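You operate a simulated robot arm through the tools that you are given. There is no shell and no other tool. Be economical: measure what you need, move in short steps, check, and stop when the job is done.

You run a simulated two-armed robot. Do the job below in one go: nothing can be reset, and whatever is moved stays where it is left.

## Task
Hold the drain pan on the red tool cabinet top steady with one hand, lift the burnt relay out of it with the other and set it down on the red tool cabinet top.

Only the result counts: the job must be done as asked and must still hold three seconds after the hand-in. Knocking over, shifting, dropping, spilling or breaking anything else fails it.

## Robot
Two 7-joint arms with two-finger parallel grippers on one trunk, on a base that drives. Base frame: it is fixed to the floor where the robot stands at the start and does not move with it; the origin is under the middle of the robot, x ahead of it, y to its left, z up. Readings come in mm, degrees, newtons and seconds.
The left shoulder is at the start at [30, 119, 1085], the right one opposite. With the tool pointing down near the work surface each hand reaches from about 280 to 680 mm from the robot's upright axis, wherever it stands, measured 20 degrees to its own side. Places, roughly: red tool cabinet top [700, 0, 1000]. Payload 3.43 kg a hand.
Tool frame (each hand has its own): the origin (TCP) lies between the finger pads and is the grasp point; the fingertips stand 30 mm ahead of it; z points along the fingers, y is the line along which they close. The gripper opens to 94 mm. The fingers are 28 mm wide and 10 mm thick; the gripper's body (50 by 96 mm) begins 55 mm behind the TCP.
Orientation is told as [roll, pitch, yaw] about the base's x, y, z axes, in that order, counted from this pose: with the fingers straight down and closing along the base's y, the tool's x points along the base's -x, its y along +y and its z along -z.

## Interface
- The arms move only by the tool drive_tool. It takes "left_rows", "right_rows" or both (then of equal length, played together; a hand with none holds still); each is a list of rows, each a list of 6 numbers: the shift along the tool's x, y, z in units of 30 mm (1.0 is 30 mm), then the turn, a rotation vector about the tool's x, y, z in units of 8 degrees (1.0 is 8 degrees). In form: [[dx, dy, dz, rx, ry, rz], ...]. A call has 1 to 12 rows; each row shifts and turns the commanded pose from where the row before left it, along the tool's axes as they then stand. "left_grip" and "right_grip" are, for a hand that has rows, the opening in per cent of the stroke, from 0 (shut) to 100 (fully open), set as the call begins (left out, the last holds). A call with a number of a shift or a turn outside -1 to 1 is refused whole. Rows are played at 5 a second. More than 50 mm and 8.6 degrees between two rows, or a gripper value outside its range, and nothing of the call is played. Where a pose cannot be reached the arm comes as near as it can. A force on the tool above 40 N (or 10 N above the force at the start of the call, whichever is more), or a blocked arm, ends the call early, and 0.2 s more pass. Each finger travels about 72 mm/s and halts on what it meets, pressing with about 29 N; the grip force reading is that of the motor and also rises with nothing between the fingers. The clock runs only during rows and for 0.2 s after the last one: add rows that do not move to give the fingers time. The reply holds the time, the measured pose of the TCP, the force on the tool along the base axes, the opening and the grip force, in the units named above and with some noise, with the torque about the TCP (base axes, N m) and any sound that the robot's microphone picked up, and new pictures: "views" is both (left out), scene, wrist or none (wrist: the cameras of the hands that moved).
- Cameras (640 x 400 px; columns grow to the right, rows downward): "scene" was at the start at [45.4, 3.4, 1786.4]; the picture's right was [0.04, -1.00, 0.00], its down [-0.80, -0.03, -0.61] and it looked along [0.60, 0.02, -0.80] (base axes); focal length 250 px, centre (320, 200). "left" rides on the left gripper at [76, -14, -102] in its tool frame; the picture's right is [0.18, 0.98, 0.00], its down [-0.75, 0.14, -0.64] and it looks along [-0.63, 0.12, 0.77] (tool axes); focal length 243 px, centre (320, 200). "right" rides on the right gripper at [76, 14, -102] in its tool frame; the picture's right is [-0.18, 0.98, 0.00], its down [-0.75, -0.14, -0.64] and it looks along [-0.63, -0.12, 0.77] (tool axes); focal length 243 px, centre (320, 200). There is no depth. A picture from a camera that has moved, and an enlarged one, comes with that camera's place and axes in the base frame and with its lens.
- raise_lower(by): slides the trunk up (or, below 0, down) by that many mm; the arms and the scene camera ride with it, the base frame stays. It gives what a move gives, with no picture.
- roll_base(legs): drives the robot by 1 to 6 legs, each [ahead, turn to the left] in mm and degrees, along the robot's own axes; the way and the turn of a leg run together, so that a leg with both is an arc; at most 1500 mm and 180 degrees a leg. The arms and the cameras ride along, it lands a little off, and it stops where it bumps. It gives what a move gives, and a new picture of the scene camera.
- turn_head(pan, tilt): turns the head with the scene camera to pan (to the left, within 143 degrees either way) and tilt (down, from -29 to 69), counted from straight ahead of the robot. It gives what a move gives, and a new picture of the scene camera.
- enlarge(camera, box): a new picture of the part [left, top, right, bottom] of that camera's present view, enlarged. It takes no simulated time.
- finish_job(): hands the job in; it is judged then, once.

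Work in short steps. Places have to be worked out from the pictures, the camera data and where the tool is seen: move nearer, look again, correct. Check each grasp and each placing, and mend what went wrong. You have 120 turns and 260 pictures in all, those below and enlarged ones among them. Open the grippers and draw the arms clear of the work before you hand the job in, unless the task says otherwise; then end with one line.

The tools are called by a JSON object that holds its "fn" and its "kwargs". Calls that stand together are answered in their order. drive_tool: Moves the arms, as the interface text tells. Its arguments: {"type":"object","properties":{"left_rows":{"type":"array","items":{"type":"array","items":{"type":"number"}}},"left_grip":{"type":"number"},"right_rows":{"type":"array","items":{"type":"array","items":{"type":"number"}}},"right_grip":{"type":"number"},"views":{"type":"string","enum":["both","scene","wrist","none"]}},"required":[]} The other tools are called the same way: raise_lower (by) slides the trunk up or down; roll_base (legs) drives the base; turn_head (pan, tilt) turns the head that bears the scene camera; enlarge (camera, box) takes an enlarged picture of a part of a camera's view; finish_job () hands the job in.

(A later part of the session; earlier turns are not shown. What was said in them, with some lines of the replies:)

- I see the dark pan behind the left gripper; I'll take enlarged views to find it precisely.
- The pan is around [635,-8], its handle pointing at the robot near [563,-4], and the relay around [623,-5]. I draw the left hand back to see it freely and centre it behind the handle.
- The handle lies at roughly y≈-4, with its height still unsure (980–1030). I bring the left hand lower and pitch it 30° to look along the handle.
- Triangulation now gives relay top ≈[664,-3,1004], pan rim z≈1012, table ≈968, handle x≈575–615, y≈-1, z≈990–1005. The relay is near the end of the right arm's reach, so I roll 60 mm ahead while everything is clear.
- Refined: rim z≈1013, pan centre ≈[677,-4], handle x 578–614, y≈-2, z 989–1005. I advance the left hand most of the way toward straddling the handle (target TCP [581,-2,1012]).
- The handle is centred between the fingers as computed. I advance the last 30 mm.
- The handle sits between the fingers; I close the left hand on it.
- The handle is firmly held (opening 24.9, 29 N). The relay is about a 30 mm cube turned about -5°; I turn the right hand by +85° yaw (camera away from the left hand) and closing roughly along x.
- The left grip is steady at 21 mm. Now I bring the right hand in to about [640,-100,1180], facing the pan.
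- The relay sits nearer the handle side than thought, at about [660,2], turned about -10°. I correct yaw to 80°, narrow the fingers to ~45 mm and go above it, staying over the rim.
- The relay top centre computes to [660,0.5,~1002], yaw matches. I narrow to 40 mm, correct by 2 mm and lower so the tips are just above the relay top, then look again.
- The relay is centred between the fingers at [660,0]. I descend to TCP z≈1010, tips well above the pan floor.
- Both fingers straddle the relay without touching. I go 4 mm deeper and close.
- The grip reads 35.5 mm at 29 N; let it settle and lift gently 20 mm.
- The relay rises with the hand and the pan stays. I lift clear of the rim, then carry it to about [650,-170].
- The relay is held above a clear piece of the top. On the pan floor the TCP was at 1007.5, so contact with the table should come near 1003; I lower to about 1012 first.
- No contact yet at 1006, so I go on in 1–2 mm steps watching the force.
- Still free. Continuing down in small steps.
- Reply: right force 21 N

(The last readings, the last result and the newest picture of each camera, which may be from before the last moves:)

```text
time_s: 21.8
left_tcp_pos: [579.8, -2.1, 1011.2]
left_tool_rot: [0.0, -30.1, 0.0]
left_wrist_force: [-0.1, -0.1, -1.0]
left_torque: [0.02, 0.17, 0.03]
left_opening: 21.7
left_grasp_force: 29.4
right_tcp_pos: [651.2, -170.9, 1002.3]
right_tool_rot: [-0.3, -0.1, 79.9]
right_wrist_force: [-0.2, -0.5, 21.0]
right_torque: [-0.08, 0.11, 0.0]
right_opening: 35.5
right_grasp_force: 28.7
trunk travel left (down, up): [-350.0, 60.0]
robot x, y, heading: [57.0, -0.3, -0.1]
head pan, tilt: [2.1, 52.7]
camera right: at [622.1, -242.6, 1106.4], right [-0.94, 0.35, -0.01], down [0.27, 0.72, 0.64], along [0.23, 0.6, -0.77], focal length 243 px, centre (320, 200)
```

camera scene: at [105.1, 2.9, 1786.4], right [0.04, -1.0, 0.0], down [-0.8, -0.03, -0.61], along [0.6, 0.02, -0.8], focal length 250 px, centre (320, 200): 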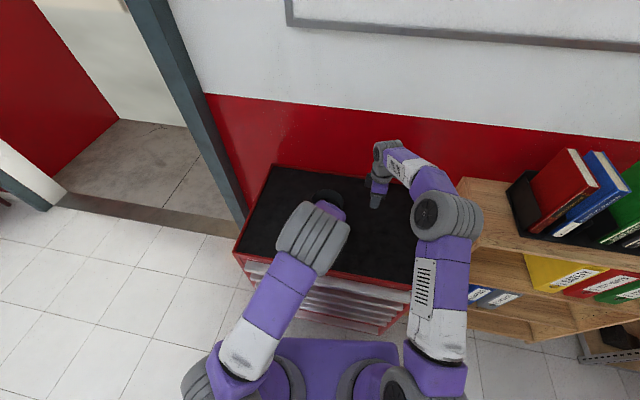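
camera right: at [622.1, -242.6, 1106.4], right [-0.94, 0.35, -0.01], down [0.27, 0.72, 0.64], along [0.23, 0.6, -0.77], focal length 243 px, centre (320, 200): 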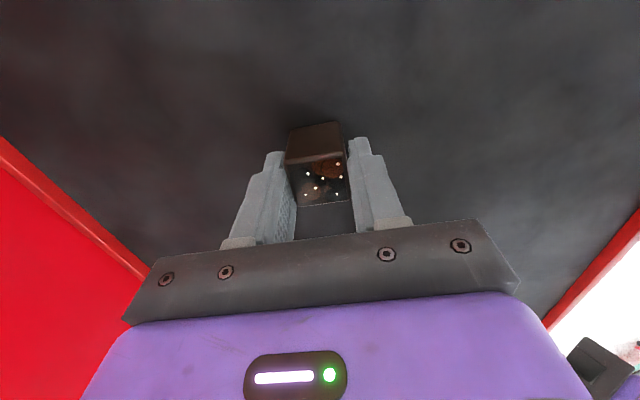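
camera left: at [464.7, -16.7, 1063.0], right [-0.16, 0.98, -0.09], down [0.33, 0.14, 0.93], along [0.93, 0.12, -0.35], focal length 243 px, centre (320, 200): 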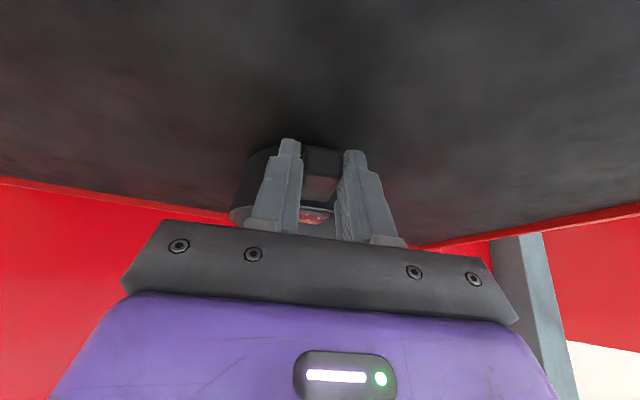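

Contact: 21 N upward, so the relay stands on the top. I back off 2.5 mm of command to unload it, then open the fingers.

{"fn": "drive_tool", "kwargs": {"right_rows": [[0, 0, -0.08, 0, 0, 0]], "views": "none"}}

{"fn": "drive_tool", "kwargs": {"right_rows": [[0, 0, 0, 0, 0, 0], [0, 0, 0, 0, 0, 0], [0, 0, 0, 0, 0, 0]], "right_grip": 65, "views": "wrist"}}

```text
time_s: 22.2
left_tcp_pos: [581.8, -1.7, 1011.7]
left_tool_rot: [0.0, -30.2, 0.1]
left_wrist_force: [1.1, 0.1, 0.3]
left_torque: [0.02, 0.15, -0.05]
left_opening: 21.6
left_grasp_force: 29.0
right_tcp_pos: [652.1, -171.0, 1003.6]
right_tool_rot: [-0.1, 0.0, 80.0]
right_wrist_force: [4.0, 0.0, 13.1]
right_torque: [-0.06, -0.19, -0.01]
right_opening: 35.5
right_grasp_force: 29.0
trunk travel left (down, up): [-350.0, 60.0]
robot x, y, heading: [57.7, 1.1, -0.2]
head pan, tilt: [2.1, 52.7]
```

```text
time_s: 23.0
left_tcp_pos: [581.7, -2.7, 1011.5]
left_tool_rot: [0.1, -30.1, 0.1]
left_wrist_force: [0.2, -0.2, -0.4]
left_torque: [0.0, 0.02, -0.02]
left_opening: 21.9
left_grasp_force: 29.1
right_tcp_pos: [649.9, -170.8, 1002.1]
right_tool_rot: [-0.1, 0.0, 80.0]
right_wrist_force: [0.7, 1.2, -0.1]
right_torque: [0.0, -0.03, 0.01]
right_opening: 61.2
right_grasp_force: 0.0
trunk travel left (down, up): [-350.0, 60.0]
robot x, y, heading: [57.9, 1.0, -0.1]
head pan, tilt: [2.1, 52.7]
camera right: at [622.4, -243.0, 1105.6], right [-0.94, 0.35, 0.0], down [0.27, 0.72, 0.64], along [0.23, 0.6, -0.77], focal length 243 px, centre (320, 200)
```

right: 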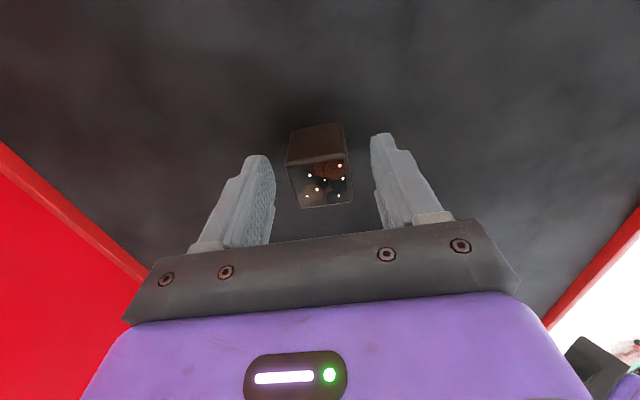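

The relay stands upright, free of both fingers. I raise the right hand straight up and away, and then free the left.

{"fn": "drive_tool", "kwargs": {"right_rows": [[0, 0, -0.4, 0, 0, 0], [0, 0, -0.8, 0, 0, 0], [0, 0, -0.8, 0, 0, 0], [0, 0, -0.8, 0, 0, 0], [0, 0, -0.8, 0, 0, 0], [0.4, 0.5, -0.4, 0, 0, 0], [0.5, 0.7, -0.3, 0, 0, 0], [0.5, 0.7, -0.3, 0, 0, 0], [0.5, 0.7, -0.3, 0, 0, 0], [0.3, 0.7, -0.3, 0, 0, 0]], "views": "both"}}

{"fn": "drive_tool", "kwargs": {"left_rows": [[0, 0, 0, 0, 0, 0], [0, 0, 0, 0, 0, 0], [0, 0, 0, 0, 0, 0]], "left_grip": 65, "views": "wrist"}}

```text
time_s: 25.2
left_tcp_pos: [581.4, -1.3, 1012.4]
left_tool_rot: [0.0, -30.2, 0.0]
left_wrist_force: [-0.7, 0.4, 0.0]
left_torque: [-0.01, 0.14, -0.01]
left_opening: 21.8
left_grasp_force: 29.3
right_tcp_pos: [539.3, -217.2, 1159.3]
right_tool_rot: [0.1, 0.0, 80.0]
right_wrist_force: [-0.1, 0.3, -0.2]
right_torque: [0.04, -0.04, 0.01]
right_opening: 61.1
right_grasp_force: 0.1
trunk travel left (down, up): [-350.0, 60.0]
robot x, y, heading: [59.3, -0.9, -0.2]
head pan, tilt: [2.1, 52.7]
camera scene: at [104.1, 3.4, 1786.4], right [0.04, -1.0, 0.0], down [-0.8, -0.03, -0.61], along [0.61, 0.02, -0.8], focal length 250 px, centre (320, 200)
camera right: at [512.2, -290.0, 1262.3], right [-0.94, 0.35, 0.0], down [0.27, 0.72, 0.64], along [0.23, 0.6, -0.77], focal length 243 px, centre (320, 200)
```

scene: 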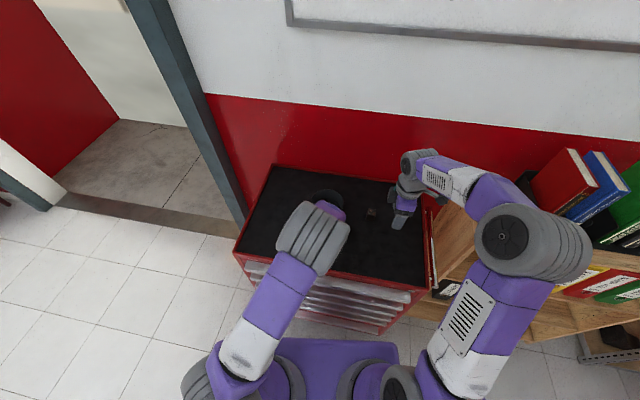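
right: 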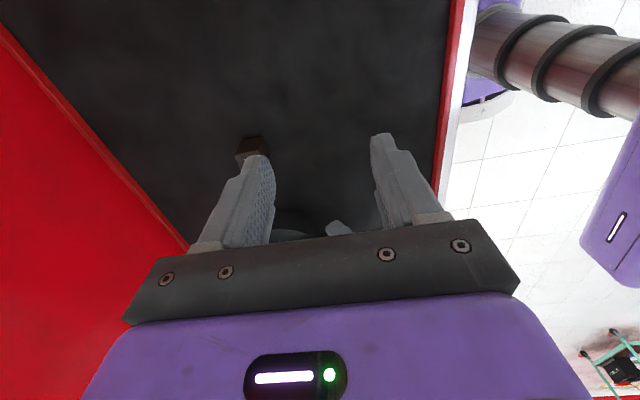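

```text
time_s: 26.0
left_tcp_pos: [583.3, -2.8, 1011.6]
left_tool_rot: [0.0, -30.1, 0.0]
left_wrist_force: [-0.2, 0.0, 0.3]
left_torque: [0.01, 0.02, -0.03]
left_opening: 61.2
left_grasp_force: 0.0
right_tcp_pos: [541.6, -217.8, 1157.7]
right_tool_rot: [0.2, 0.0, 80.1]
right_wrist_force: [1.1, -0.5, 0.5]
right_torque: [0.01, -0.01, 0.0]
right_opening: 61.1
right_grasp_force: 0.1
trunk travel left (down, up): [-350.0, 60.0]
robot x, y, heading: [60.2, -2.8, 0.0]
head pan, tilt: [2.1, 52.7]
camera left: at [464.7, -16.7, 1063.1], right [-0.16, 0.98, -0.09], down [0.33, 0.14, 0.93], along [0.93, 0.12, -0.35], focal length 243 px, centre (320, 200)
```

left: 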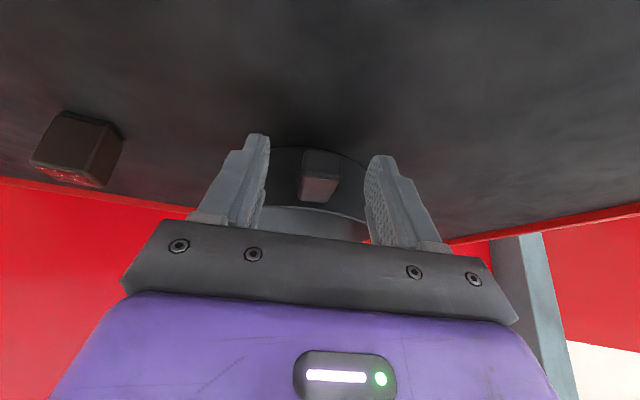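

The handle is released and clear of the fingers. I withdraw the left hand along its axis, back and up.

{"fn": "drive_tool", "kwargs": {"left_rows": [[0, 0, -0.5, 0, 0, 0], [0, 0, -0.8, 0, 0, 0], [0, 0, -0.9, 0, 0, 0], [0, 0, -0.9, 0, 0, 0], [0, 0, -0.9, 0, 0, 0], [0, 0.5, -0.9, 0, 0, 0], [0, 0.9, -0.5, 0, 0, 0], [0, 0.9, 0, 0, 0, 0], [0, 0.9, 0, 0, 0, 0], [0, 0.9, 0, 0, 0, 0]], "views": "scene"}}

{"fn": "enlarge", "kwargs": {"camera": "scene", "box": [272, 155, 432, 255]}}

```text
time_s: 28.2
left_tcp_pos: [501.2, 119.2, 1153.0]
left_tool_rot: [-0.1, -30.0, 0.0]
left_wrist_force: [-0.1, -0.2, -0.5]
left_torque: [-0.04, -0.01, -0.01]
left_opening: 61.2
left_grasp_force: 0.0
right_tcp_pos: [541.0, -216.8, 1159.9]
right_tool_rot: [0.0, 0.0, 79.9]
right_wrist_force: [-0.6, 0.7, -0.1]
right_torque: [0.0, 0.02, -0.01]
right_opening: 61.1
right_grasp_force: 0.1
trunk travel left (down, up): [-350.0, 60.0]
robot x, y, heading: [57.0, -1.5, -0.0]
head pan, tilt: [2.1, 52.7]
camera scene: at [105.0, 4.7, 1786.4], right [0.04, -1.0, 0.0], down [-0.8, -0.03, -0.61], along [0.6, 0.02, -0.8], focal length 250 px, centre (320, 200)
```

scene: 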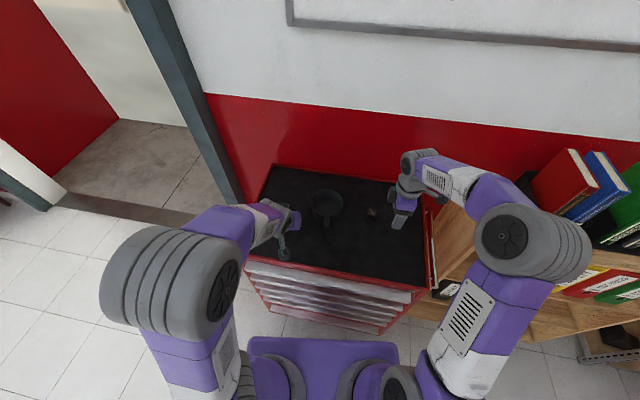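

```text
4.00 times, centred on (352, 205) of scene
camera zoom: at [105.0, 4.7, 1786.4], right [0.04, -1.0, 0.0], down [-0.8, -0.03, -0.61], along [0.6, 0.02, -0.8], focal length 1001 px, centre (192, 180)
```

zoom: 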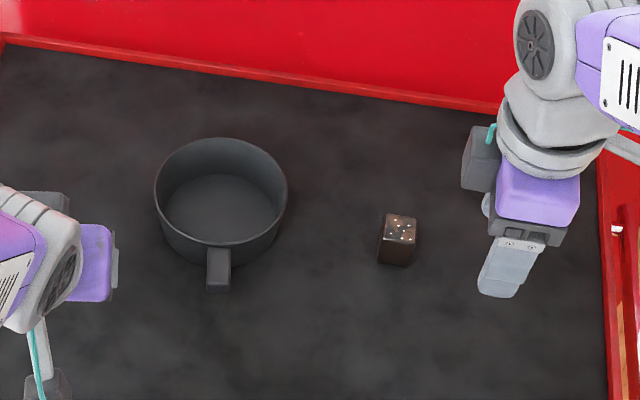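

The pan stands upright and empty where it was, the relay rests on the cabinet top, and both hands are open and clear. I hand the job in.

{"fn": "finish_job", "kwargs": {}}

```text
The job is handed in.
```

I held the pan steady by its handle with the left hand, lifted the burnt relay out with the right, and set it down on the red tool cabinet top. Both grippers are open and clear.
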